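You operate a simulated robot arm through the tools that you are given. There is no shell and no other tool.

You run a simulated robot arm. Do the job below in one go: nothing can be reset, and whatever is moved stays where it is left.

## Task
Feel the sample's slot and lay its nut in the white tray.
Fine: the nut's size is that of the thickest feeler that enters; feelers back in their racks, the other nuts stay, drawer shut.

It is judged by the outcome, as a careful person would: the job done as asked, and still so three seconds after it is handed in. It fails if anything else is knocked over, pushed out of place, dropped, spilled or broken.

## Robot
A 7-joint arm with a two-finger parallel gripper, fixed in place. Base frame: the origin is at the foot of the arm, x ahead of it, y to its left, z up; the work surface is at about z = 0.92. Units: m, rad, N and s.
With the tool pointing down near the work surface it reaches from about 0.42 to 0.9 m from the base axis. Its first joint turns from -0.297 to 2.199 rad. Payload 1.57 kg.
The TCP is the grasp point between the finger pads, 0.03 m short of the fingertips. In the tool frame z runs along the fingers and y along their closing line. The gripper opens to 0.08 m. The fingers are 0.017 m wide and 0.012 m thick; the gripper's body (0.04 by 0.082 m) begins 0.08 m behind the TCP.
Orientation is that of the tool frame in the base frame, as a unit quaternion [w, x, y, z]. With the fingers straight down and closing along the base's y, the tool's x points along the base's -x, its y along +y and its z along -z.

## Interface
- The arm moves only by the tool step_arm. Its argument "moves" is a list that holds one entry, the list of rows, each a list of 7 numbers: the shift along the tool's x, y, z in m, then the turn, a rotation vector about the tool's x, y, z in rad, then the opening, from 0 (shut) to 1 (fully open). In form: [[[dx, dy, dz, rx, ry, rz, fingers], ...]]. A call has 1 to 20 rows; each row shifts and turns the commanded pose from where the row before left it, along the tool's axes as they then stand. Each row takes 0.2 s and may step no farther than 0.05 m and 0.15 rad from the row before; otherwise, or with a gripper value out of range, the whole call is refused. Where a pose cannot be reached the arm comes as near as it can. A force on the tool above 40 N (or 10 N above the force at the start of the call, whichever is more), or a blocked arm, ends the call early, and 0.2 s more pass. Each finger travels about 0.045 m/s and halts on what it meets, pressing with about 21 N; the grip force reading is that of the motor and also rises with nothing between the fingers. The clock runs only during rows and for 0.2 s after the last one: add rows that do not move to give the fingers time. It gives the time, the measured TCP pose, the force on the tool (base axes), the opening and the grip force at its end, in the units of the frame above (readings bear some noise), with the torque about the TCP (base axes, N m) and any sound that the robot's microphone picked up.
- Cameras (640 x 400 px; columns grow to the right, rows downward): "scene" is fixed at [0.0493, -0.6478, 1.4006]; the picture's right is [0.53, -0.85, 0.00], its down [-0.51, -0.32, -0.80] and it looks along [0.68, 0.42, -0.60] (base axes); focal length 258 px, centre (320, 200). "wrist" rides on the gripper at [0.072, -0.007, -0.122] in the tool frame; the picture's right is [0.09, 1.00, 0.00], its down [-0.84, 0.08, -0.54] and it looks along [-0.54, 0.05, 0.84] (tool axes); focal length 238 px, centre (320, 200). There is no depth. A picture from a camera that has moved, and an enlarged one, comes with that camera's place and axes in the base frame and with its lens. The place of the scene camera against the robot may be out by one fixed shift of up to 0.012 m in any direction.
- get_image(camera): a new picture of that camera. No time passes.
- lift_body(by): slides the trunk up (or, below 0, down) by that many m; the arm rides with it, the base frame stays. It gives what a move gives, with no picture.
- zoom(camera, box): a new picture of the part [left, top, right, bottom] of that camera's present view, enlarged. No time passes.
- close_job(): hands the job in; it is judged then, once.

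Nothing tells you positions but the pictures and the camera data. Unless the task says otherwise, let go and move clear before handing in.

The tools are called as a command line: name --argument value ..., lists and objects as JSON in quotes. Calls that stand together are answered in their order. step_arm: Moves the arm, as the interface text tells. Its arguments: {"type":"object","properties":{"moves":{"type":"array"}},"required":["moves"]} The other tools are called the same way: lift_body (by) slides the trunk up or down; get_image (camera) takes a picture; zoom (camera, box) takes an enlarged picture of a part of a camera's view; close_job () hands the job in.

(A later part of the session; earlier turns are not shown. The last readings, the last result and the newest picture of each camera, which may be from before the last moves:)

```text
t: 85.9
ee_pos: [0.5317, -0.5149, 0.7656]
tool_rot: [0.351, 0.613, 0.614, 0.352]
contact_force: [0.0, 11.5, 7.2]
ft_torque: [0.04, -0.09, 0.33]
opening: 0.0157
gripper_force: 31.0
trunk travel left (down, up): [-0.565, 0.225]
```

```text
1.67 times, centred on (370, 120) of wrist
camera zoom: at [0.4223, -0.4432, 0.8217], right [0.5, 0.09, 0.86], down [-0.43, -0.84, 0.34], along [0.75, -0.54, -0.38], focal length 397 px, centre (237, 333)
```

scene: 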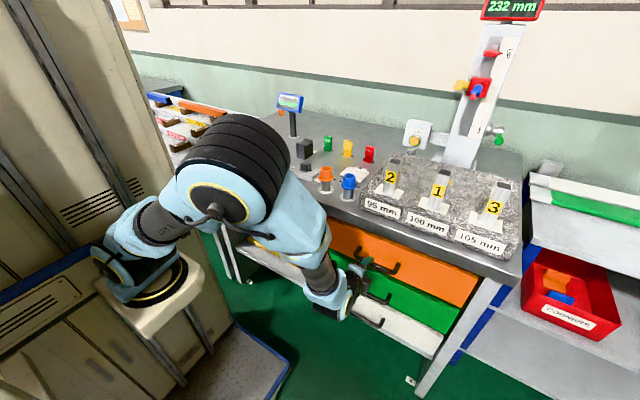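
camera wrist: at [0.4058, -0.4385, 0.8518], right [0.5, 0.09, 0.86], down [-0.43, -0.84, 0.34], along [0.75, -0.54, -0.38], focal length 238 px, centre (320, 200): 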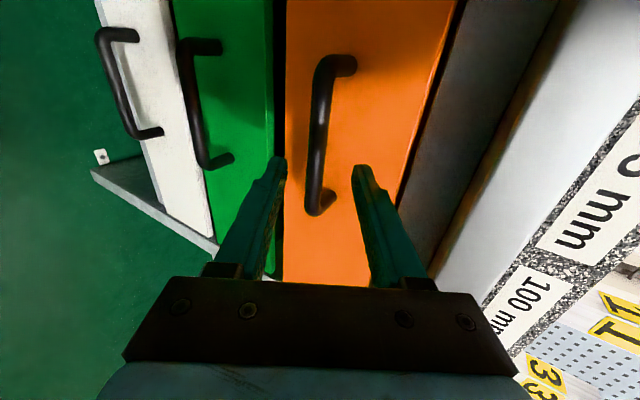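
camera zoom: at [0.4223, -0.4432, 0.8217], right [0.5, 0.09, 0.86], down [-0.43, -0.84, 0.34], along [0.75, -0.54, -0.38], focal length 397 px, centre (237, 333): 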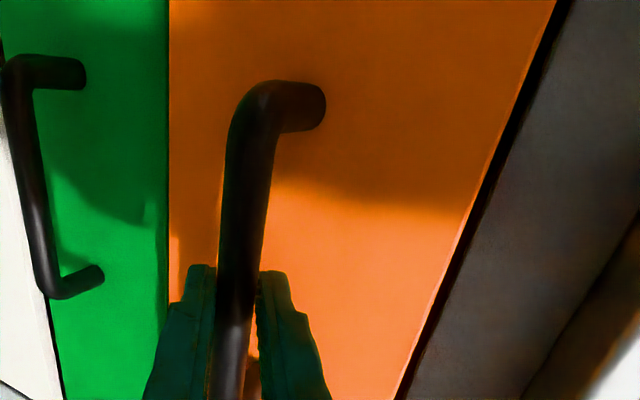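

The drawer slides easily. There is some sideways load, so I'll ease +y a little while continuing the pull.

step_arm --moves '[[[0.0012, -0.0076, -0.01294, 0, 0, 0, 0], [0, -0.0076, -0.01294, 0, 0, 0, 0], [0, -0.0076, -0.01294, 0, 0, 0, 0], [0, 0, 0, 0, 0, 0, 0]]]'

get_image --camera "wrist"

get_image --camera "scene"

```text
t: 86.9
ee_pos: [0.4881, -0.5147, 0.7669]
tool_rot: [0.352, 0.613, 0.614, 0.35]
contact_force: [-0.6, 0.5, 4.8]
ft_torque: [-0.16, -0.05, 0.07]
opening: 0.0154
gripper_force: 31.8
trunk travel left (down, up): [-0.565, 0.225]
```

```text
taken
camera wrist: at [0.3776, -0.4426, 0.8216], right [0.5, 0.09, 0.86], down [-0.43, -0.84, 0.34], along [0.75, -0.54, -0.38], focal length 238 px, centre (320, 200)
```

wrist: 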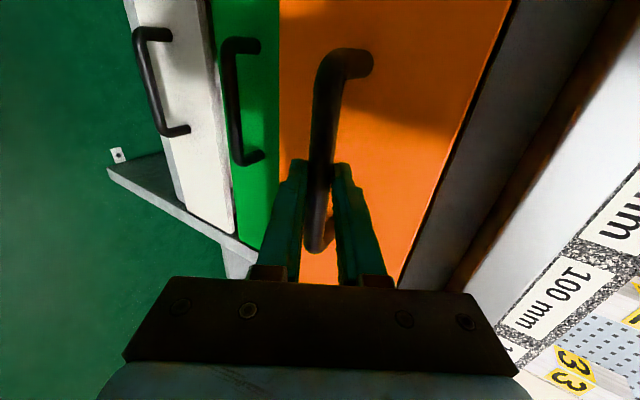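

```text
taken
```

scene: 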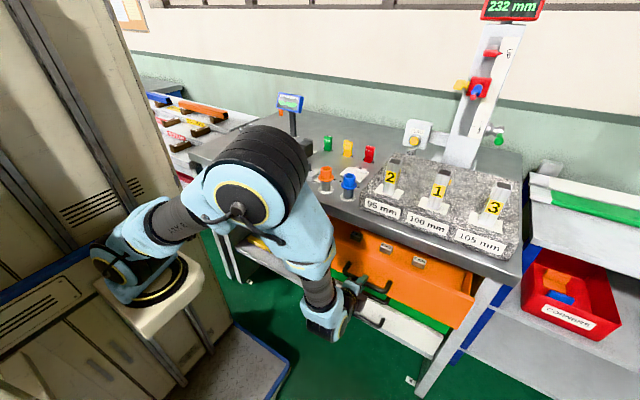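

The drawer has opened about 7.5 cm and nuts are appearing inside. I'll zoom in.

zoom --camera "scene" --box '[310, 200, 490, 330]'

```text
3.08 times, centred on (400, 265) of scene
camera zoom: at [0.0493, -0.6478, 1.4006], right [0.53, -0.85, 0.0], down [-0.51, -0.32, -0.8], along [0.68, 0.42, -0.6], focal length 795 px, centre (74, 0)
```

zoom: 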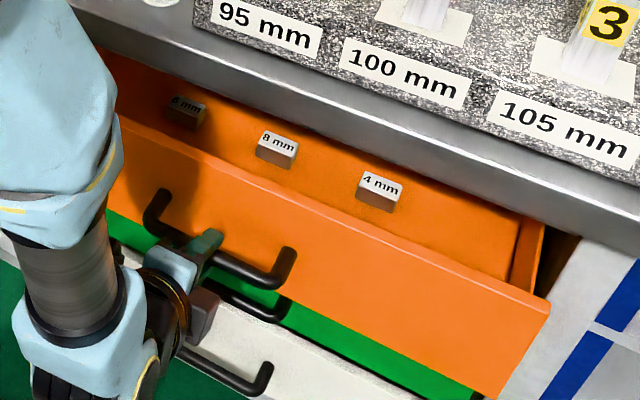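

The nuts are labelled: 6 mm on the left, 8 mm in the middle and 4 mm on the right. The 4 mm nut is still under the bench top, so I'll keep pulling in stages.

step_arm --moves '[[[0, -0.0076, -0.01294, 0, 0, 0, 0], [0, -0.0076, -0.01294, 0, 0, 0, 0], [0, -0.0076, -0.01294, 0, 0, 0, 0], [0, -0.0076, -0.01294, 0, 0, 0, 0], [0, 0, 0, 0, 0, 0, 0]]]'

get_image --camera "scene"

```text
t: 88.1
ee_pos: [0.4264, -0.5137, 0.7666]
tool_rot: [0.352, 0.614, 0.613, 0.35]
contact_force: [0.0, -18.1, 15.7]
ft_torque: [-0.36, -0.24, -0.26]
opening: 0.0158
gripper_force: 31.6
trunk travel left (down, up): [-0.565, 0.225]
```

```text
taken
```

scene: 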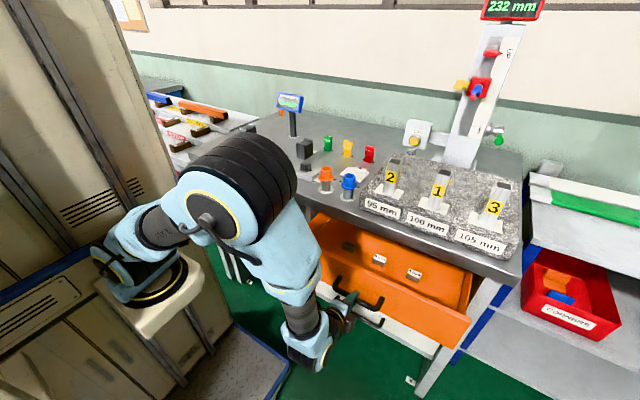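

Side and vertical loads built up from small path errors. I'll relieve those before pulling further.

step_arm --moves '[[[-0.0015, 0.0017, -0.001, 0, 0, 0, 0], [0, 0, 0, 0, 0, 0, 0]]]'

```text
t: 88.7
ee_pos: [0.4269, -0.5148, 0.7664]
tool_rot: [0.349, 0.615, 0.614, 0.35]
contact_force: [-1.2, -11.3, -1.7]
ft_torque: [-0.54, 0.03, -0.45]
opening: 0.0158
gripper_force: 32.0
trunk travel left (down, up): [-0.565, 0.225]
```

step_arm --moves '[[[-0.0015, -0.0076, -0.01294, 0, 0, 0, 0], [0, -0.0076, -0.01294, 0, 0, 0, 0], [0, -0.0076, -0.01294, 0, 0, 0, 0], [0, 0, 0, 0, 0, 0, 0]]]'

get_image --camera "scene"

```text
t: 89.7
ee_pos: [0.3823, -0.514, 0.7668]
tool_rot: [0.351, 0.613, 0.614, 0.351]
contact_force: [1.0, -5.0, -9.1]
ft_torque: [-0.28, 0.15, 0.0]
opening: 0.0157
gripper_force: 31.6
trunk travel left (down, up): [-0.565, 0.225]
```

```text
taken
```

scene: 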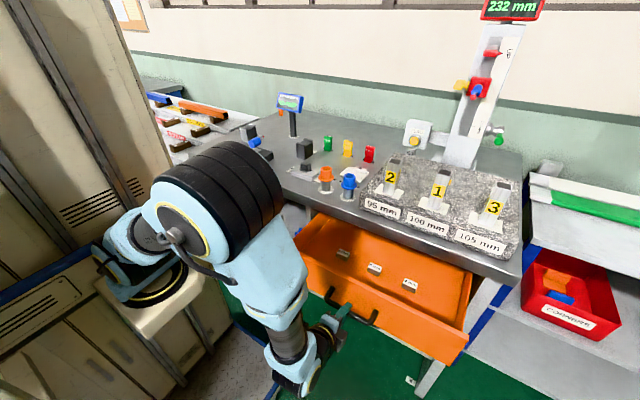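

zoom --camera "scene" --box '[300, 210, 480, 340]'

get_image --camera "wrist"

```text
3.08 times, centred on (390, 275) of scene
camera zoom: at [0.0493, -0.6478, 1.4006], right [0.53, -0.85, 0.0], down [-0.51, -0.32, -0.8], along [0.68, 0.42, -0.6], focal length 795 px, centre (105, -31)
```

zoom: 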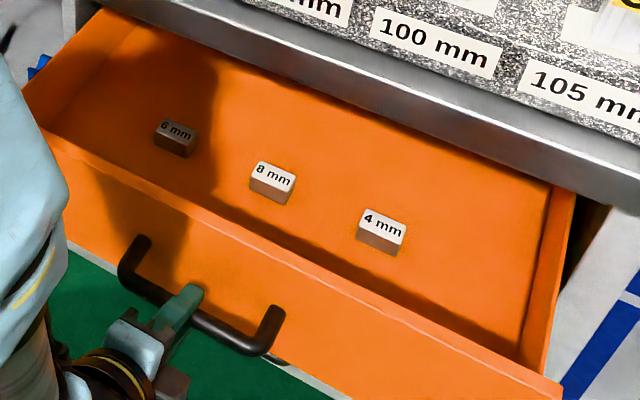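

```text
taken
camera wrist: at [0.2724, -0.4428, 0.8219], right [0.51, 0.09, 0.86], down [-0.43, -0.84, 0.34], along [0.75, -0.54, -0.38], focal length 238 px, centre (320, 200)
```

wrist: 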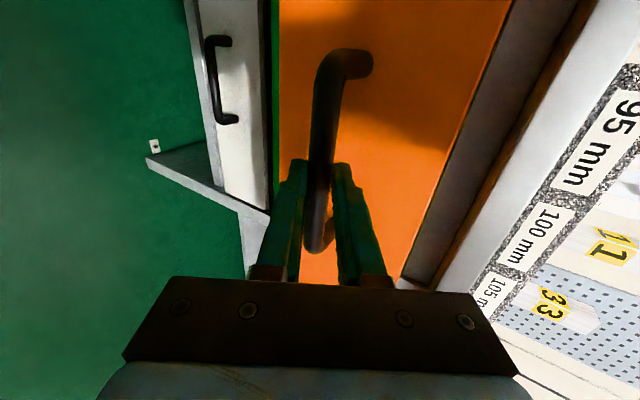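

Open about 18 cm so far. The 4 mm nut is near x≈0.60, still too close to the bench edge for the hand. I'll relieve the load and pull further.

step_arm --moves '[[[-0.0008, -0.0086, -0.01234, 0, 0, 0, 0], [0, -0.0076, -0.01294, 0, 0, 0, 0], [0, 0, 0, 0, 0, 0, 0]]]'

get_image --camera "scene"

```text
t: 90.5
ee_pos: [0.3516, -0.5137, 0.7661]
tool_rot: [0.351, 0.612, 0.614, 0.353]
contact_force: [1.1, 19.2, 11.5]
ft_torque: [0.36, -0.16, 0.84]
opening: 0.0161
gripper_force: 31.7
trunk travel left (down, up): [-0.565, 0.225]
```

```text
taken
```

scene: 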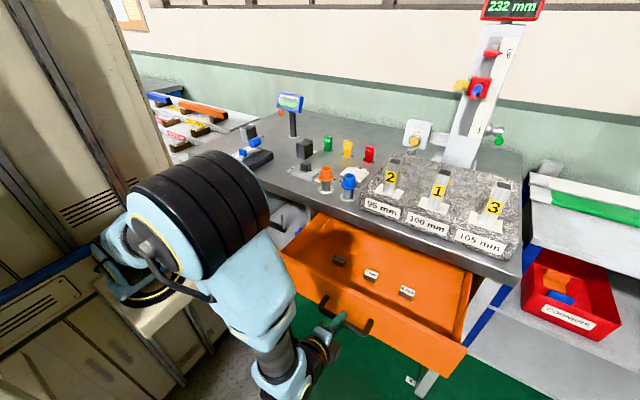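

step_arm --moves '[[[0.0014, 0.0012, -0.0006, 0, 0, 0, 0], [0, -0.0076, -0.01294, 0, 0, 0, 0], [0, -0.0076, -0.01294, 0, 0, 0, 0], [0, 0, 0, 0, 0, 0, 0]]]'

get_image --camera "scene"

```text
t: 91.5
ee_pos: [0.3192, -0.5163, 0.7667]
tool_rot: [0.35, 0.614, 0.614, 0.35]
contact_force: [-0.8, 15.5, -8.6]
ft_torque: [-0.23, 0.14, 0.13]
opening: 0.0155
gripper_force: 31.5
trunk travel left (down, up): [-0.565, 0.225]
```

```text
taken
```

scene: 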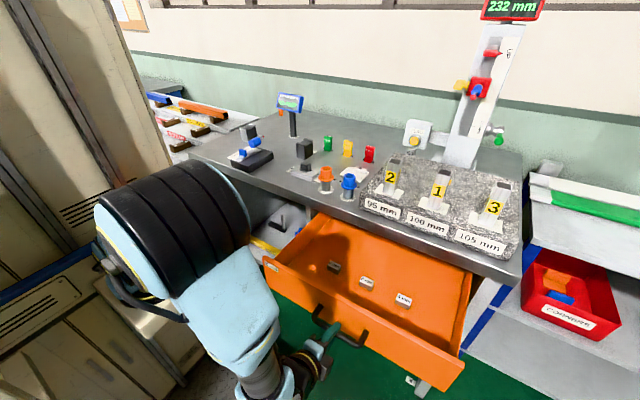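

step_arm --moves '[[[0.0014, -0.001, 0.0006, 0, 0, 0, 0], [0, -0.0076, -0.01294, 0, 0, 0, 0], [0, -0.0076, -0.01294, 0, 0, 0, 0], [0, 0, 0, 0, 0, 0, 0]]]'

zoom --camera "scene" --box '[220, 180, 490, 400]'

```text
t: 92.5
ee_pos: [0.2912, -0.5145, 0.7664]
tool_rot: [0.351, 0.614, 0.614, 0.351]
contact_force: [0.9, 7.3, -8.2]
ft_torque: [-0.27, 0.1, -0.09]
opening: 0.016
gripper_force: 30.7
trunk travel left (down, up): [-0.565, 0.225]
```

```text
1.82 times, centred on (355, 290) of scene
camera zoom: at [0.0493, -0.6478, 1.4006], right [0.53, -0.85, 0.0], down [-0.51, -0.32, -0.8], along [0.68, 0.42, -0.6], focal length 470 px, centre (256, 36)
```

zoom: 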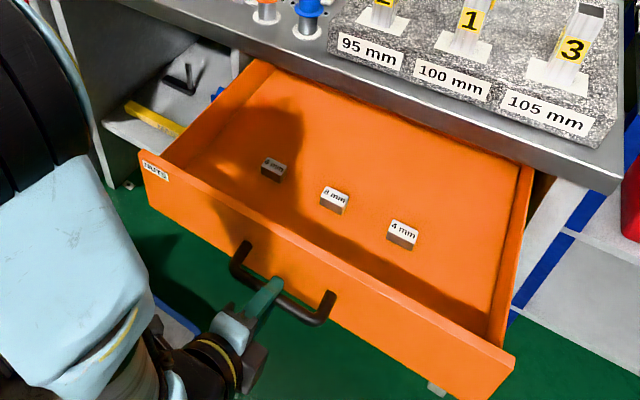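

Opened 27 cm, and the 4 mm nut is now near (0.505, -0.633), clear of the bench edge. I'll release the handle and back out along the tool axis.

step_arm --moves '[[[0, 0, 0, 0, 0, 0, 0.3], [0, 0, 0, 0, 0, 0, 0.55], [0, 0, 0, 0, 0, 0, 0.55], [0, 0, 0, 0, 0, 0, 0.55], [0, 0, -0.015, 0, 0, 0, 0.55], [0, 0, -0.02, 0, 0, 0, 0.55], [0, 0, -0.01, 0, 0, 0, 0.55], [0, 0, 0, 0, 0, 0, 0.55]]]'

get_image --camera "scene"

get_image --camera "wrist"

```text
t: 94.3
ee_pos: [0.2545, -0.5147, 0.7882]
tool_rot: [0.35, 0.614, 0.614, 0.351]
contact_force: [1.5, -0.4, -0.2]
ft_torque: [-0.02, -0.01, 0.02]
opening: 0.0438
gripper_force: 0.0
trunk travel left (down, up): [-0.565, 0.225]
```

```text
taken
```

scene: 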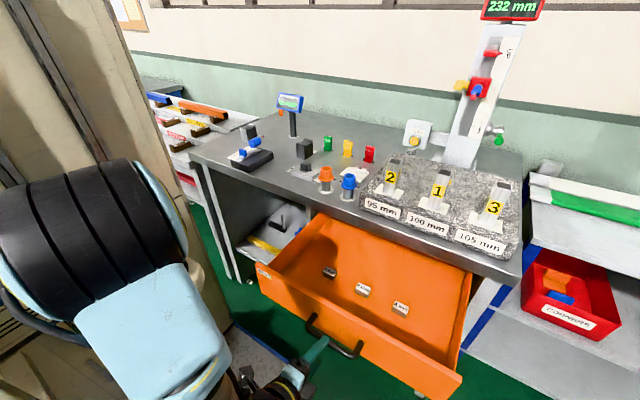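

```text
taken
camera wrist: at [0.1442, -0.4429, 0.8449], right [0.5, 0.09, 0.86], down [-0.43, -0.84, 0.34], along [0.75, -0.54, -0.38], focal length 238 px, centre (320, 200)
```

wrist: 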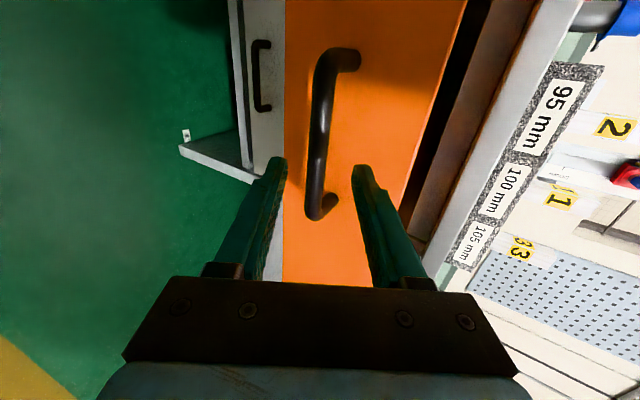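

zoom --camera "scene" --box '[310, 255, 430, 325]'

lift_body --by 0.22

get_image --camera "scene"

get_image --camera "wrist"

```text
5.33 times, centred on (370, 290) of scene
camera zoom: at [0.0493, -0.6478, 1.4006], right [0.53, -0.85, 0.0], down [-0.51, -0.32, -0.8], along [0.68, 0.42, -0.6], focal length 1379 px, centre (53, -280)
```

zoom: 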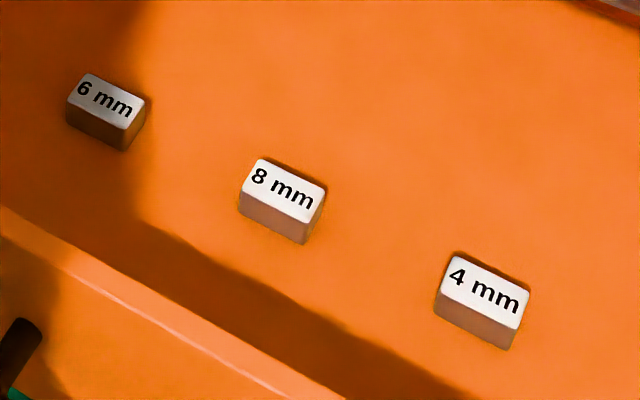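

```text
t: 96.7
ee_pos: [0.2544, -0.5152, 1.0101]
tool_rot: [0.351, 0.613, 0.614, 0.351]
contact_force: [0.1, -0.3, 0.8]
ft_torque: [0.0, -0.01, 0.02]
opening: 0.0443
gripper_force: 0.1
trunk travel left (down, up): [-0.785, 0.005]
```

```text
taken
```

scene: 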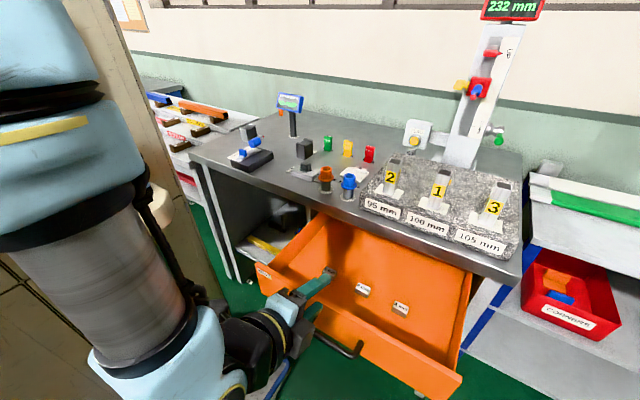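

```text
taken
camera wrist: at [0.1443, -0.4429, 1.0647], right [0.5, 0.09, 0.86], down [-0.43, -0.84, 0.34], along [0.75, -0.54, -0.38], focal length 238 px, centre (320, 200)
```

wrist: 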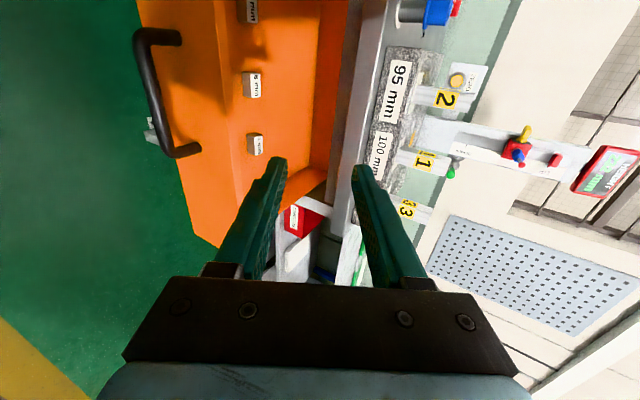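

The nuts are blocks about 40 × 25 × 25 mm with their labels up, and the hand is clear above the drawer. I'll turn the tool back to vertical.

step_arm --moves '[[[0, 0, 0, 0.13, 0, 0, 1], [0, 0, 0, 0.13, 0, 0, 1], [0, 0, 0, 0.13, 0, 0, 1], [0, 0, 0, 0.13, 0, 0, 1], [0, 0, 0, 0.13, 0, 0, 1], [0, 0, 0, 0.13, 0, 0, 1], [0, 0, 0, 0.13, 0, 0, 1], [0, 0, 0, 0.13, 0, 0, 1], [0, 0, 0, 0, 0, 0, 1], [0, 0, 0, 0, 0, 0, 1]]]'

get_image --camera "scene"

get_image --camera "wrist"

```text
t: 98.9
ee_pos: [0.2556, -0.5139, 1.0094]
tool_rot: [-0.001, 0.706, 0.708, 0.0]
contact_force: [0.0, 0.4, 0.4]
ft_torque: [-0.02, -0.01, 0.0]
opening: 0.0801
gripper_force: 0.0
trunk travel left (down, up): [-0.785, 0.005]
```

```text
taken
```

scene: 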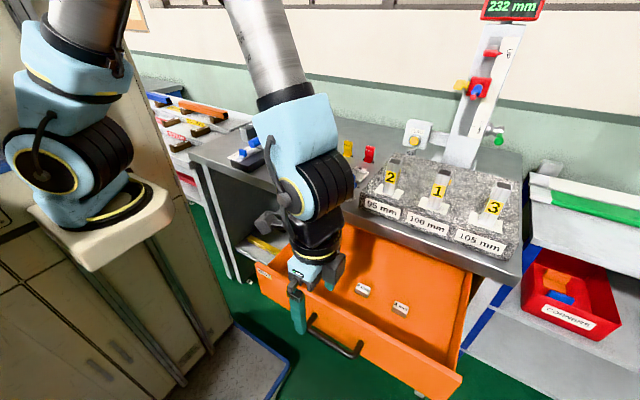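

```text
taken
camera wrist: at [0.2466, -0.4427, 1.1303], right [1.0, 0.09, 0.0], down [0.08, -0.84, 0.54], along [0.05, -0.54, -0.84], focal length 238 px, centre (320, 200)
```

wrist: 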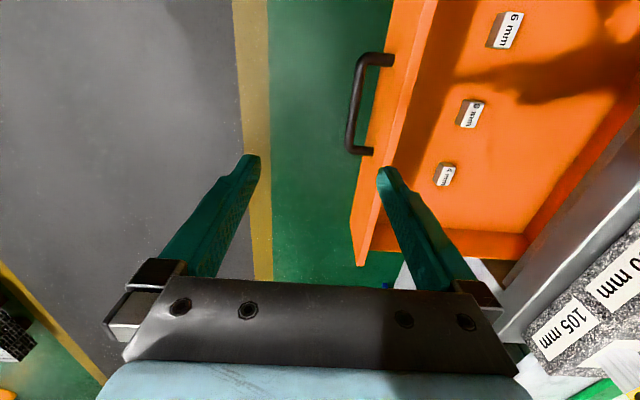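

The 4 mm nut triangulates to about (0.504, -0.628). I'll move above it, staying in front of the bench edge.

step_arm --moves '[[[-0.0163, 0.0357, 0, 0, 0, 0, 1], [-0.0163, 0.0357, 0, 0, 0, 0, 1], [-0.0163, 0.0357, 0, 0, 0, 0, 1], [-0.0163, 0.0357, 0, 0, 0, 0, 1], [-0.0163, 0.0357, 0, 0, 0, 0, 1], [-0.0163, 0.0357, 0, 0, 0, 0, 1], [-0.0163, 0.0357, 0, 0, 0, 0, 1], [0, 0, 0, 0, 0, 0, 1], [0, 0, 0, 0, 0, 0, 1]]]'

get_image --camera "wrist"

get_image --camera "scene"

```text
t: 100.9
ee_pos: [0.505, -0.6264, 1.0113]
tool_rot: [-0.001, 0.707, 0.708, 0.0]
contact_force: [-0.5, -0.2, 0.5]
ft_torque: [-0.01, 0.02, -0.01]
opening: 0.0801
gripper_force: 0.0
trunk travel left (down, up): [-0.785, 0.005]
```

```text
taken
camera wrist: at [0.4964, -0.5545, 1.1327], right [1.0, 0.09, 0.0], down [0.08, -0.84, 0.54], along [0.05, -0.54, -0.84], focal length 238 px, centre (320, 200)
```

wrist: 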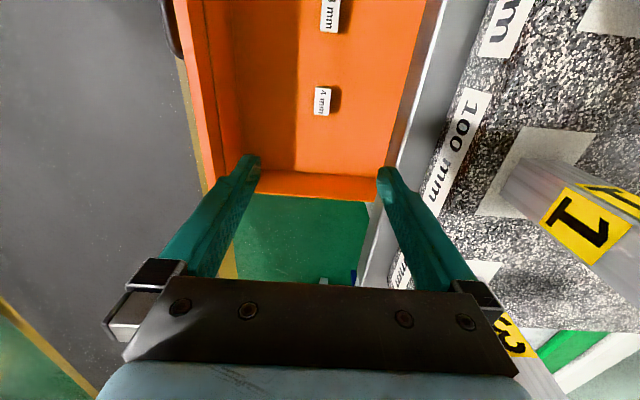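

```text
taken
```

scene: 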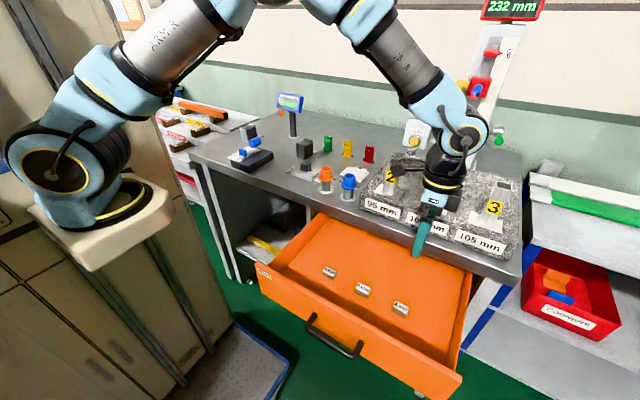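

zoom --camera "wrist" --box '[285, 70, 365, 130]'

zoom --camera "scene" --box '[340, 100, 520, 340]'

```text
6.67 times, centred on (325, 100) of wrist
camera zoom: at [0.4964, -0.5545, 1.1327], right [1.0, 0.09, 0.0], down [0.08, -0.84, 0.54], along [0.05, -0.54, -0.84], focal length 1589 px, centre (287, 867)
```

zoom: 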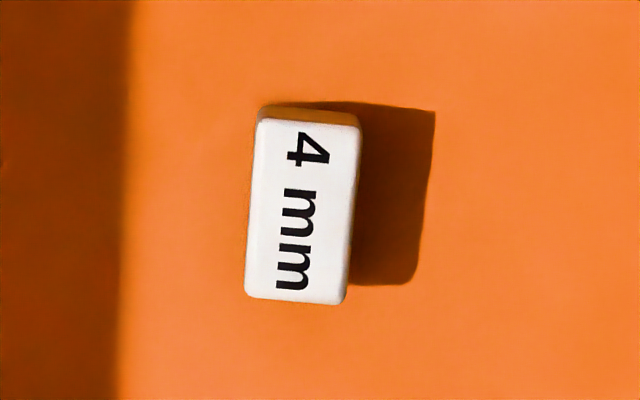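

```text
1.67 times, centred on (430, 220) of scene
camera zoom: at [0.0493, -0.6478, 1.4006], right [0.53, -0.85, 0.0], down [-0.51, -0.32, -0.8], along [0.68, 0.42, -0.6], focal length 431 px, centre (137, 167)
```

zoom: 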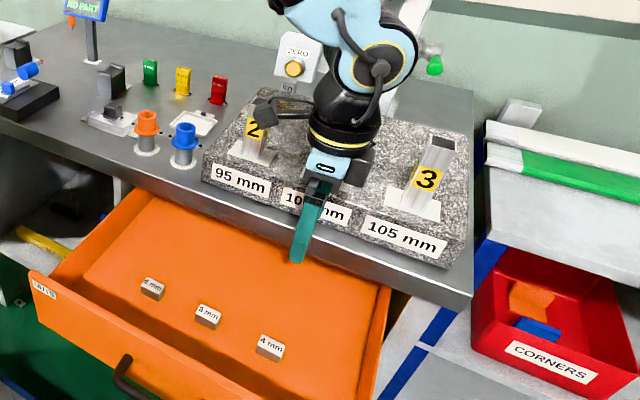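

The nut's centre is at about (0.507, -0.628) with its top near z≈0.717, and it is square to the axes. I'll shift to line up, then lower the trunk so the fingers come down on either side of it, staying above it for now.

step_arm --moves '[[[-0.0019, 0.0036, 0, 0, 0, 0, 1], [0, 0, 0, 0, 0, 0, 1], [0, 0, 0, 0, 0, 0, 1]]]'

lift_body --by -0.15

get_image --camera "wrist"

get_image --camera "scene"

```text
t: 101.7
ee_pos: [0.507, -0.6288, 1.0101]
tool_rot: [0.0, 0.707, 0.708, 0.0]
contact_force: [0.2, -0.3, 0.3]
ft_torque: [0.0, 0.0, 0.01]
opening: 0.08
gripper_force: 0.0
trunk travel left (down, up): [-0.785, 0.005]
```

```text
t: 103.4
ee_pos: [0.5064, -0.6293, 0.8606]
tool_rot: [-0.001, 0.706, 0.708, 0.0]
contact_force: [-0.1, -0.5, -0.4]
ft_torque: [-0.04, 0.01, -0.03]
opening: 0.0802
gripper_force: 0.0
trunk travel left (down, up): [-0.635, 0.155]
```

```text
taken
camera wrist: at [0.4995, -0.5574, 0.9823], right [1.0, 0.09, 0.0], down [0.08, -0.84, 0.54], along [0.05, -0.54, -0.84], focal length 238 px, centre (320, 200)
```

wrist: 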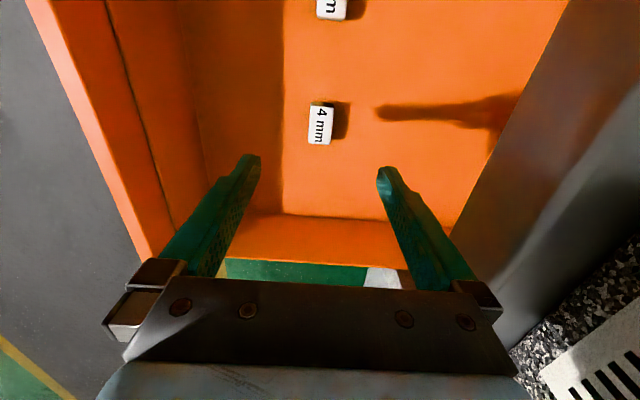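

```text
taken
```

scene: 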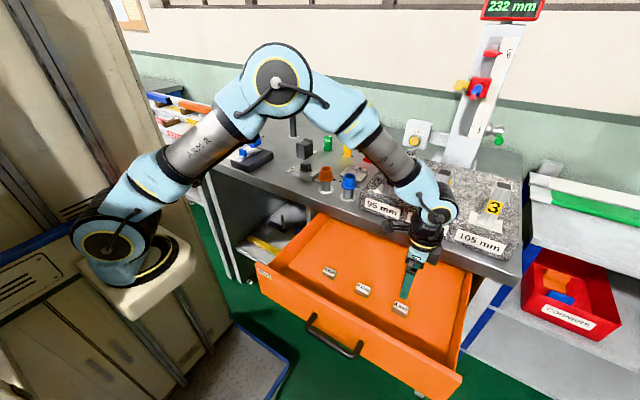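

zoom --camera "wrist" --box '[280, 90, 370, 160]'

zoom --camera "scene" --box '[370, 180, 490, 330]'

```text
5.71 times, centred on (325, 125) of wrist
camera zoom: at [0.4995, -0.5574, 0.9823], right [1.0, 0.09, 0.0], down [0.08, -0.84, 0.54], along [0.05, -0.54, -0.84], focal length 1362 px, centre (291, 629)
```

zoom: 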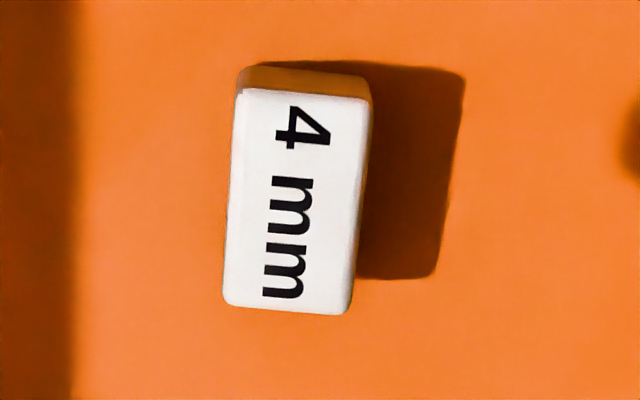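

```text
2.67 times, centred on (430, 255) of scene
camera zoom: at [0.0493, -0.6478, 1.4006], right [0.53, -0.85, 0.0], down [-0.51, -0.32, -0.8], along [0.68, 0.42, -0.6], focal length 689 px, centre (27, 53)
```

zoom: 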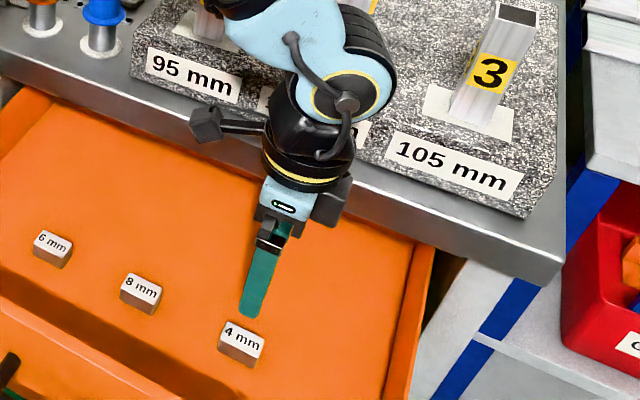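

Alignment is good, but before going lower I need to check that the wrist housing clears the bench edge.

zoom --camera "scene" --box '[380, 140, 480, 270]'

zoom --camera "wrist" --box '[320, 0, 640, 400]'

```text
3.08 times, centred on (430, 205) of scene
camera zoom: at [0.0493, -0.6478, 1.4006], right [0.53, -0.85, 0.0], down [-0.51, -0.32, -0.8], along [0.68, 0.42, -0.6], focal length 795 px, centre (-18, 185)
```

zoom: 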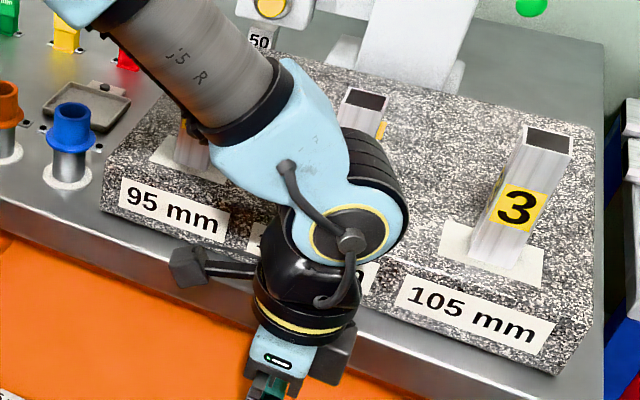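

```text
1.00 times, centred on (480, 200) of wrist (not enlarged: the box is as wide or as high as the picture)
camera zoom: at [0.4995, -0.5574, 0.9823], right [1.0, 0.09, 0.0], down [0.08, -0.84, 0.54], along [0.05, -0.54, -0.84], focal length 238 px, centre (160, 200)
```

zoom: 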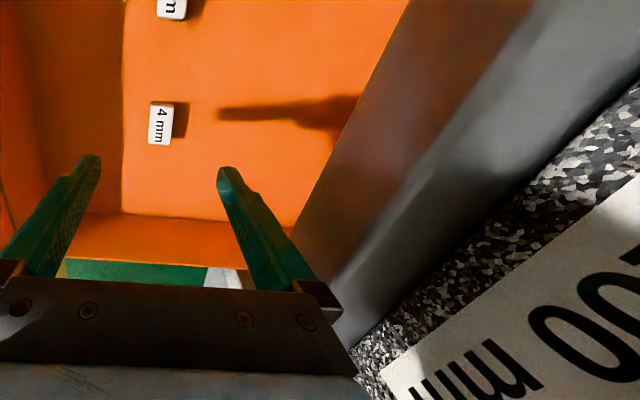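

The housing looks symmetric about the tool axis and reaches only to x≈0.55, so there are at least 2.5 cm to the bench edge. I'll lower in two stages.

lift_body --by -0.06

zoom --camera "scene" --box '[360, 170, 500, 340]'

get_image --camera "wrist"

```text
t: 104.4
ee_pos: [0.5088, -0.628, 0.8015]
tool_rot: [-0.001, 0.707, 0.707, -0.001]
contact_force: [-0.8, 0.2, 0.2]
ft_torque: [0.0, 0.0, -0.03]
opening: 0.0801
gripper_force: 0.1
trunk travel left (down, up): [-0.575, 0.215]
```

```text
2.35 times, centred on (430, 255) of scene
camera zoom: at [0.0493, -0.6478, 1.4006], right [0.53, -0.85, 0.0], down [-0.51, -0.32, -0.8], along [0.68, 0.42, -0.6], focal length 608 px, centre (61, 71)
```

zoom: 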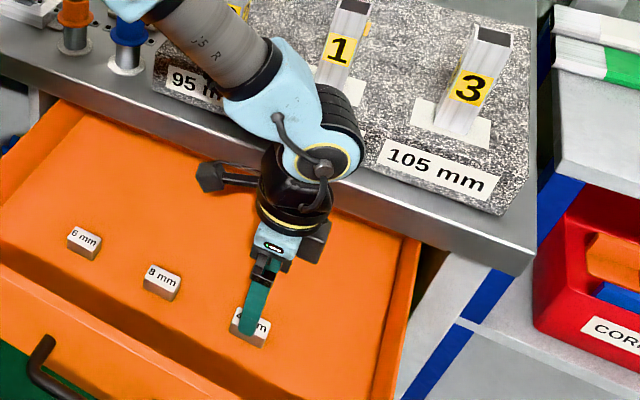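

```text
taken
camera wrist: at [0.4995, -0.5574, 0.9222], right [1.0, 0.09, 0.0], down [0.08, -0.84, 0.54], along [0.05, -0.54, -0.84], focal length 238 px, centre (320, 200)
```

wrist: 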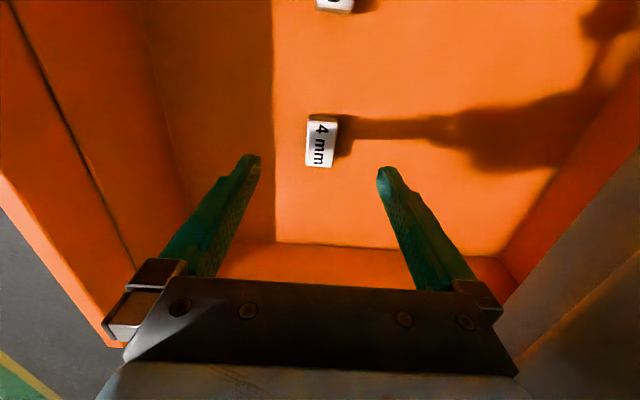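

lift_body --by -0.055

zoom --camera "scene" --box '[360, 170, 500, 340]'

zoom --camera "wrist" --box '[230, 90, 410, 220]'

```text
t: 105.4
ee_pos: [0.5073, -0.6295, 0.7461]
tool_rot: [0.0, 0.707, 0.707, -0.001]
contact_force: [0.4, -0.3, 0.4]
ft_torque: [0.0, 0.02, 0.05]
opening: 0.08
gripper_force: 0.0
trunk travel left (down, up): [-0.52, 0.27]
```

```text
2.35 times, centred on (430, 255) of scene
camera zoom: at [0.0493, -0.6478, 1.4006], right [0.53, -0.85, 0.0], down [-0.51, -0.32, -0.8], along [0.68, 0.42, -0.6], focal length 608 px, centre (61, 71)
```

zoom: 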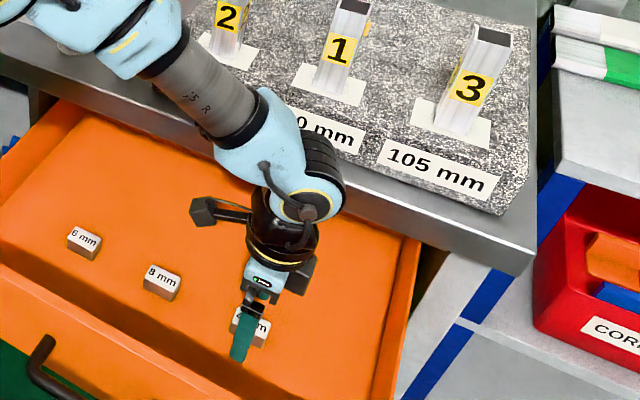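

```text
3.08 times, centred on (320, 155) of wrist
camera zoom: at [0.4995, -0.5574, 0.8672], right [1.0, 0.09, 0.0], down [0.08, -0.84, 0.54], along [0.05, -0.54, -0.84], focal length 733 px, centre (320, 338)
```

zoom: 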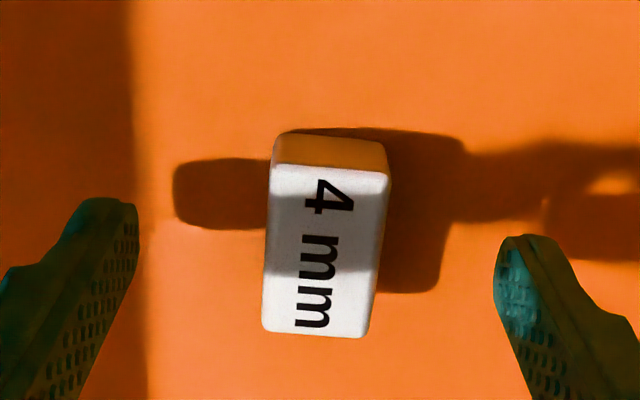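

The nut is exactly centred between the fingers. I'll go down the last 17 mm and close on it.

step_arm --moves '[[[0, 0, 0.0085, 0, 0, 0, 1], [0, 0, 0.0085, 0, 0, 0, 1], [0, 0, 0, 0, 0, 0, 1], [0, 0, 0, 0, 0, 0, 0.45], [0, 0, 0, 0, 0, 0, 0.45], [0, 0, 0, 0, 0, 0, 0.45], [0, 0, 0, 0, 0, 0, 0], [0, 0, 0, 0, 0, 0, 0], [0, 0, 0, 0, 0, 0, 0]]]'

zoom --camera "wrist" --box '[230, 90, 410, 220]'

zoom --camera "scene" --box '[360, 170, 500, 340]'

```text
t: 107.4
ee_pos: [0.5077, -0.6278, 0.7294]
tool_rot: [0.0, 0.706, 0.708, -0.001]
contact_force: [0.6, 0.6, 1.8]
ft_torque: [-0.02, -0.07, -0.04]
opening: 0.0255
gripper_force: 21.2
trunk travel left (down, up): [-0.52, 0.27]
```

```text
3.08 times, centred on (320, 155) of wrist
camera zoom: at [0.4992, -0.5568, 0.8503], right [1.0, 0.09, 0.0], down [0.08, -0.84, 0.54], along [0.05, -0.54, -0.84], focal length 733 px, centre (320, 338)
```

zoom: 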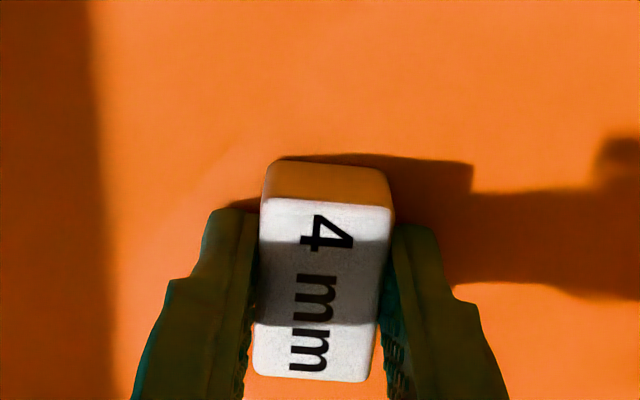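

```text
2.35 times, centred on (430, 255) of scene
camera zoom: at [0.0493, -0.6478, 1.4006], right [0.53, -0.85, 0.0], down [-0.51, -0.32, -0.8], along [0.68, 0.42, -0.6], focal length 608 px, centre (61, 71)
```

zoom: 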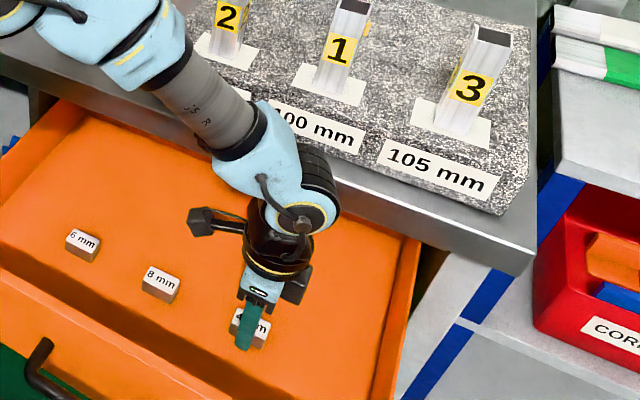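

The 4 mm nut is gripped at 25.5 mm. I'll lift it straight up with the trunk.

lift_body --by 0.04

zoom --camera "wrist" --box '[230, 90, 410, 220]'

lift_body --by 0.22

get_image --camera "wrist"

get_image --camera "scene"

```text
t: 108.2
ee_pos: [0.5064, -0.6286, 0.7692]
tool_rot: [-0.001, 0.707, 0.707, -0.001]
contact_force: [0.0, 0.5, -1.4]
ft_torque: [0.02, -0.02, 0.01]
opening: 0.0252
gripper_force: 21.2
trunk travel left (down, up): [-0.56, 0.23]
```

```text
3.08 times, centred on (320, 155) of wrist
camera zoom: at [0.4992, -0.5568, 0.8902], right [1.0, 0.09, 0.0], down [0.08, -0.84, 0.54], along [0.05, -0.54, -0.84], focal length 733 px, centre (320, 338)
```

zoom: 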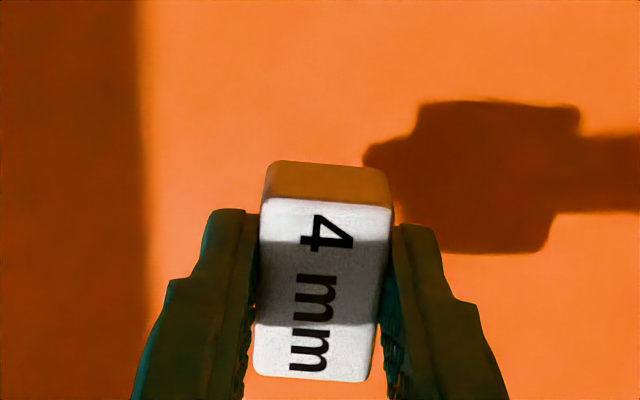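

```text
t: 110.5
ee_pos: [0.5072, -0.6288, 0.9891]
tool_rot: [-0.001, 0.707, 0.708, 0.0]
contact_force: [0.5, 0.7, -1.1]
ft_torque: [0.0, -0.02, 0.02]
opening: 0.0255
gripper_force: 20.7
trunk travel left (down, up): [-0.78, 0.01]
```

```text
taken
camera wrist: at [0.4993, -0.5568, 1.1101], right [1.0, 0.09, 0.0], down [0.08, -0.84, 0.54], along [0.05, -0.54, -0.84], focal length 238 px, centre (320, 200)
```

wrist: 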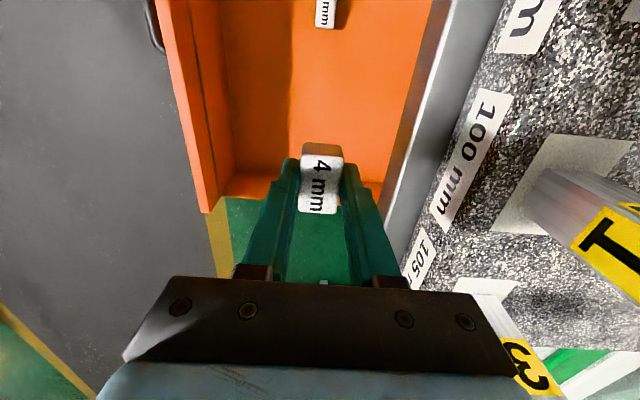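

```text
taken
```

scene: 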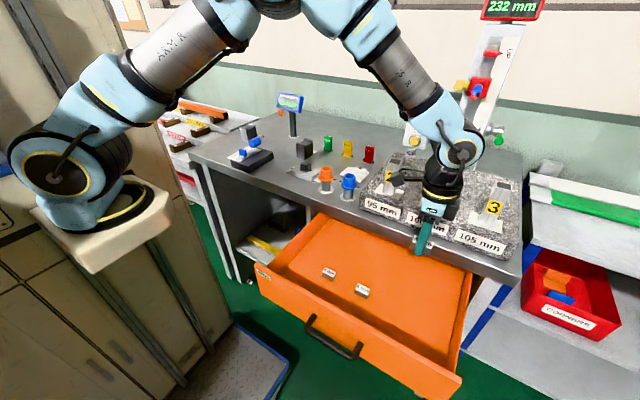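

The nut is securely held. I'll raise it a bit more, move along the front of the bench to the tray's y, and turn the tool back 90° so it can open freely inside the tray.

step_arm --moves '[[[0, 0, -0.03, 0, 0, 0, 0], [0, 0, -0.03, 0, 0, 0, 0], [0, 0, -0.03, 0, 0, 0, 0], [0.036, 0, 0, 0, 0, 0, 0], [0.036, 0, 0, 0, 0, 0, 0], [0.036, 0, 0, 0, 0, 0, 0], [0.036, 0, 0, 0, 0, 0, 0], [0.036, 0, 0, 0, 0, 0, 0], [0.036, 0, 0, 0, 0, 0, 0], [0.036, 0, 0, 0, 0, 0, 0], [0.036, 0, 0, 0, 0, 0, 0], [0, 0, 0, 0, 0, 0, 0], [0, 0, 0, 0, 0, 0, 0]]]'

get_image --camera "wrist"

get_image --camera "scene"

```text
t: 113.3
ee_pos: [0.5064, -0.3394, 1.078]
tool_rot: [-0.001, 0.707, 0.707, -0.001]
contact_force: [0.4, -0.7, -0.6]
ft_torque: [0.02, 0.04, -0.01]
opening: 0.0254
gripper_force: 21.2
trunk travel left (down, up): [-0.78, 0.01]
```

```text
taken
camera wrist: at [0.4984, -0.2681, 1.199], right [1.0, 0.09, 0.0], down [0.08, -0.84, 0.54], along [0.05, -0.54, -0.84], focal length 238 px, centre (320, 200)
```

wrist: 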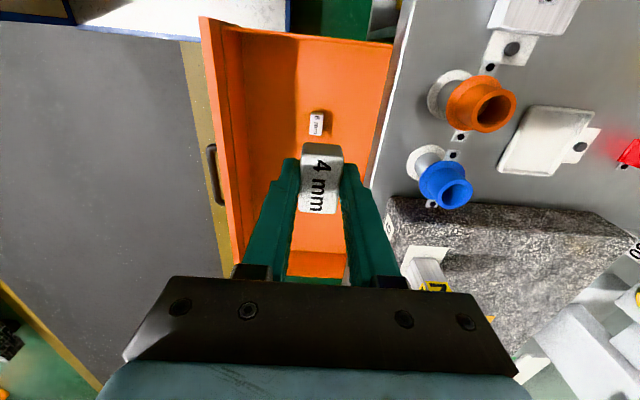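

```text
taken
```

scene: 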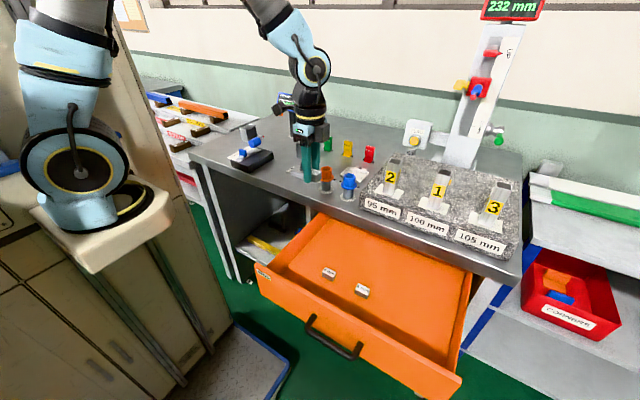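

Now I'll turn the tool back by 90° here in free space.

step_arm --moves '[[[0, 0, 0, 0, 0, -0.1428, 0], [0, 0, 0, 0, 0, -0.1428, 0], [0, 0, 0, 0, 0, -0.1428, 0], [0, 0, 0, 0, 0, -0.1428, 0], [0, 0, 0, 0, 0, -0.1428, 0], [0, 0, 0, 0, 0, -0.1428, 0], [0, 0, 0, 0, 0, -0.1428, 0], [0, 0, 0, 0, 0, -0.1428, 0], [0, 0, 0, 0, 0, -0.1428, 0], [0, 0, 0, 0, 0, -0.1428, 0], [0, 0, 0, 0, 0, -0.1428, 0], [0, 0, 0, 0, 0, 0, 0], [0, 0, 0, 0, 0, 0, 0]]]'

get_image --camera "wrist"

get_image --camera "scene"

```text
t: 116.1
ee_pos: [0.5077, -0.3401, 1.0794]
tool_rot: [0.0, -0.001, 1.0, -0.001]
contact_force: [0.1, 0.2, -1.3]
ft_torque: [-0.01, 0.01, 0.01]
opening: 0.0255
gripper_force: 20.5
trunk travel left (down, up): [-0.78, 0.01]
```

```text
taken
camera wrist: at [0.4339, -0.3479, 1.2007], right [-0.09, 1.0, 0.0], down [0.84, 0.08, 0.54], along [0.54, 0.05, -0.84], focal length 238 px, centre (320, 200)
```

wrist: 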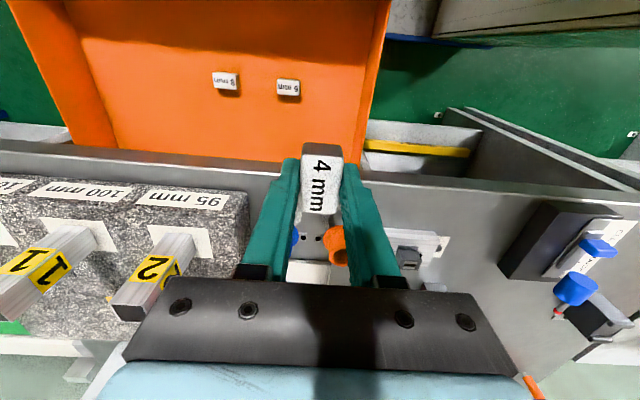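

```text
taken
```

scene: 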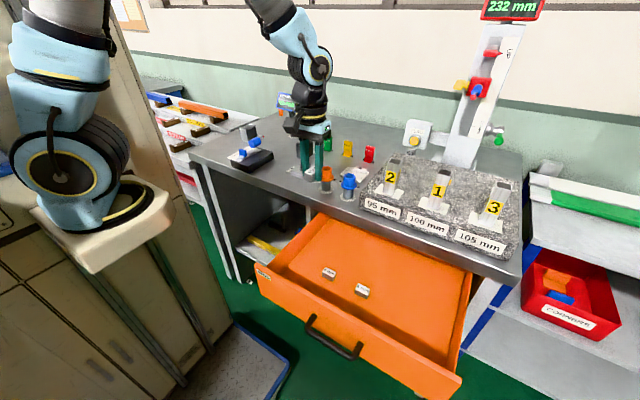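

Now I'll move forward over the bench to above the tray.

step_arm --moves '[[[-0.04, 0, 0, 0, 0, 0, 0], [-0.04, 0, 0, 0, 0, 0, 0], [-0.04, 0, 0, 0, 0, 0, 0], [-0.04, 0, 0, 0, 0, 0, 0], [-0.04, 0, 0, 0, 0, 0, 0], [-0.03, 0, 0, 0, 0, 0, 0], [0, 0, 0, 0, 0, 0, 0], [0, 0, 0, 0, 0, 0, 0]]]'

get_image --camera "wrist"

zoom --camera "scene" --box '[270, 90, 430, 220]'

```text
t: 117.9
ee_pos: [0.7369, -0.3415, 1.078]
tool_rot: [-0.001, 0.0, 1.0, 0.0]
contact_force: [0.4, -0.7, -1.0]
ft_torque: [0.01, 0.01, -0.03]
opening: 0.025
gripper_force: 20.9
trunk travel left (down, up): [-0.78, 0.01]
```

```text
taken
camera wrist: at [0.664, -0.3482, 1.2001], right [-0.09, 1.0, 0.0], down [0.84, 0.08, 0.54], along [0.54, 0.05, -0.84], focal length 238 px, centre (320, 200)
```

wrist: 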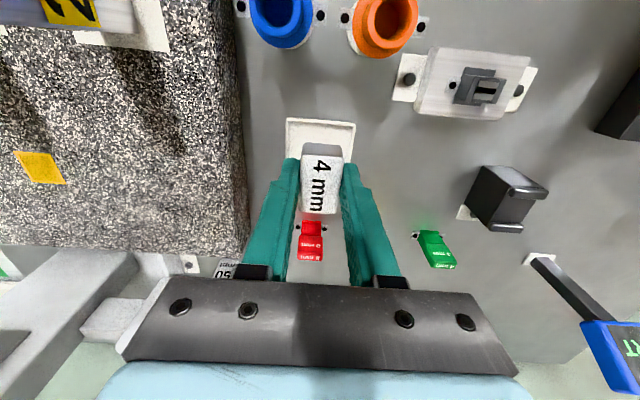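

```text
3.08 times, centred on (350, 155) of scene
camera zoom: at [0.0493, -0.6478, 1.4006], right [0.53, -0.85, 0.0], down [-0.51, -0.32, -0.8], along [0.68, 0.42, -0.6], focal length 795 px, centre (228, 338)
```

zoom: 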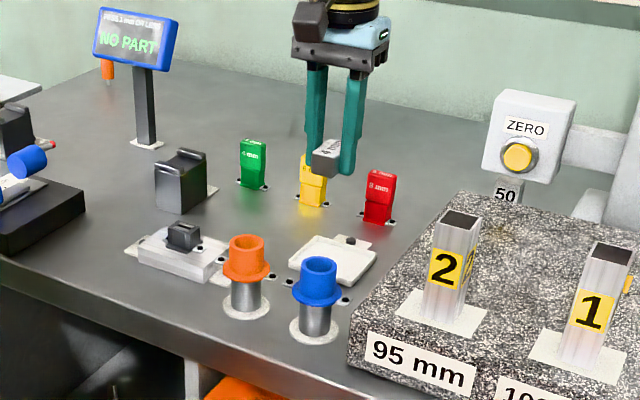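

zoom --camera "wrist" --box '[260, 100, 380, 220]'

zoom --camera "scene" --box '[335, 155, 385, 190]'

```text
3.33 times, centred on (320, 160) of wrist
camera zoom: at [0.664, -0.3482, 1.2001], right [-0.09, 1.0, 0.0], down [0.84, 0.08, 0.54], along [0.54, 0.05, -0.84], focal length 794 px, centre (320, 333)
```

zoom: 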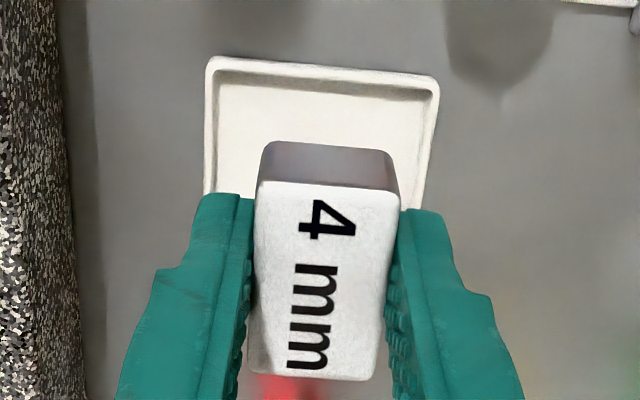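

```text
11.43 times, centred on (360, 172) of scene
camera zoom: at [0.0493, -0.6478, 1.4006], right [0.53, -0.85, 0.0], down [-0.51, -0.32, -0.8], along [0.68, 0.42, -0.6], focal length 2954 px, centre (-137, 514)
```

zoom: 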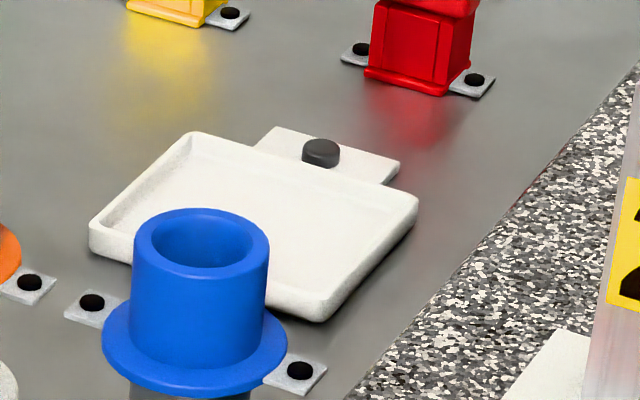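

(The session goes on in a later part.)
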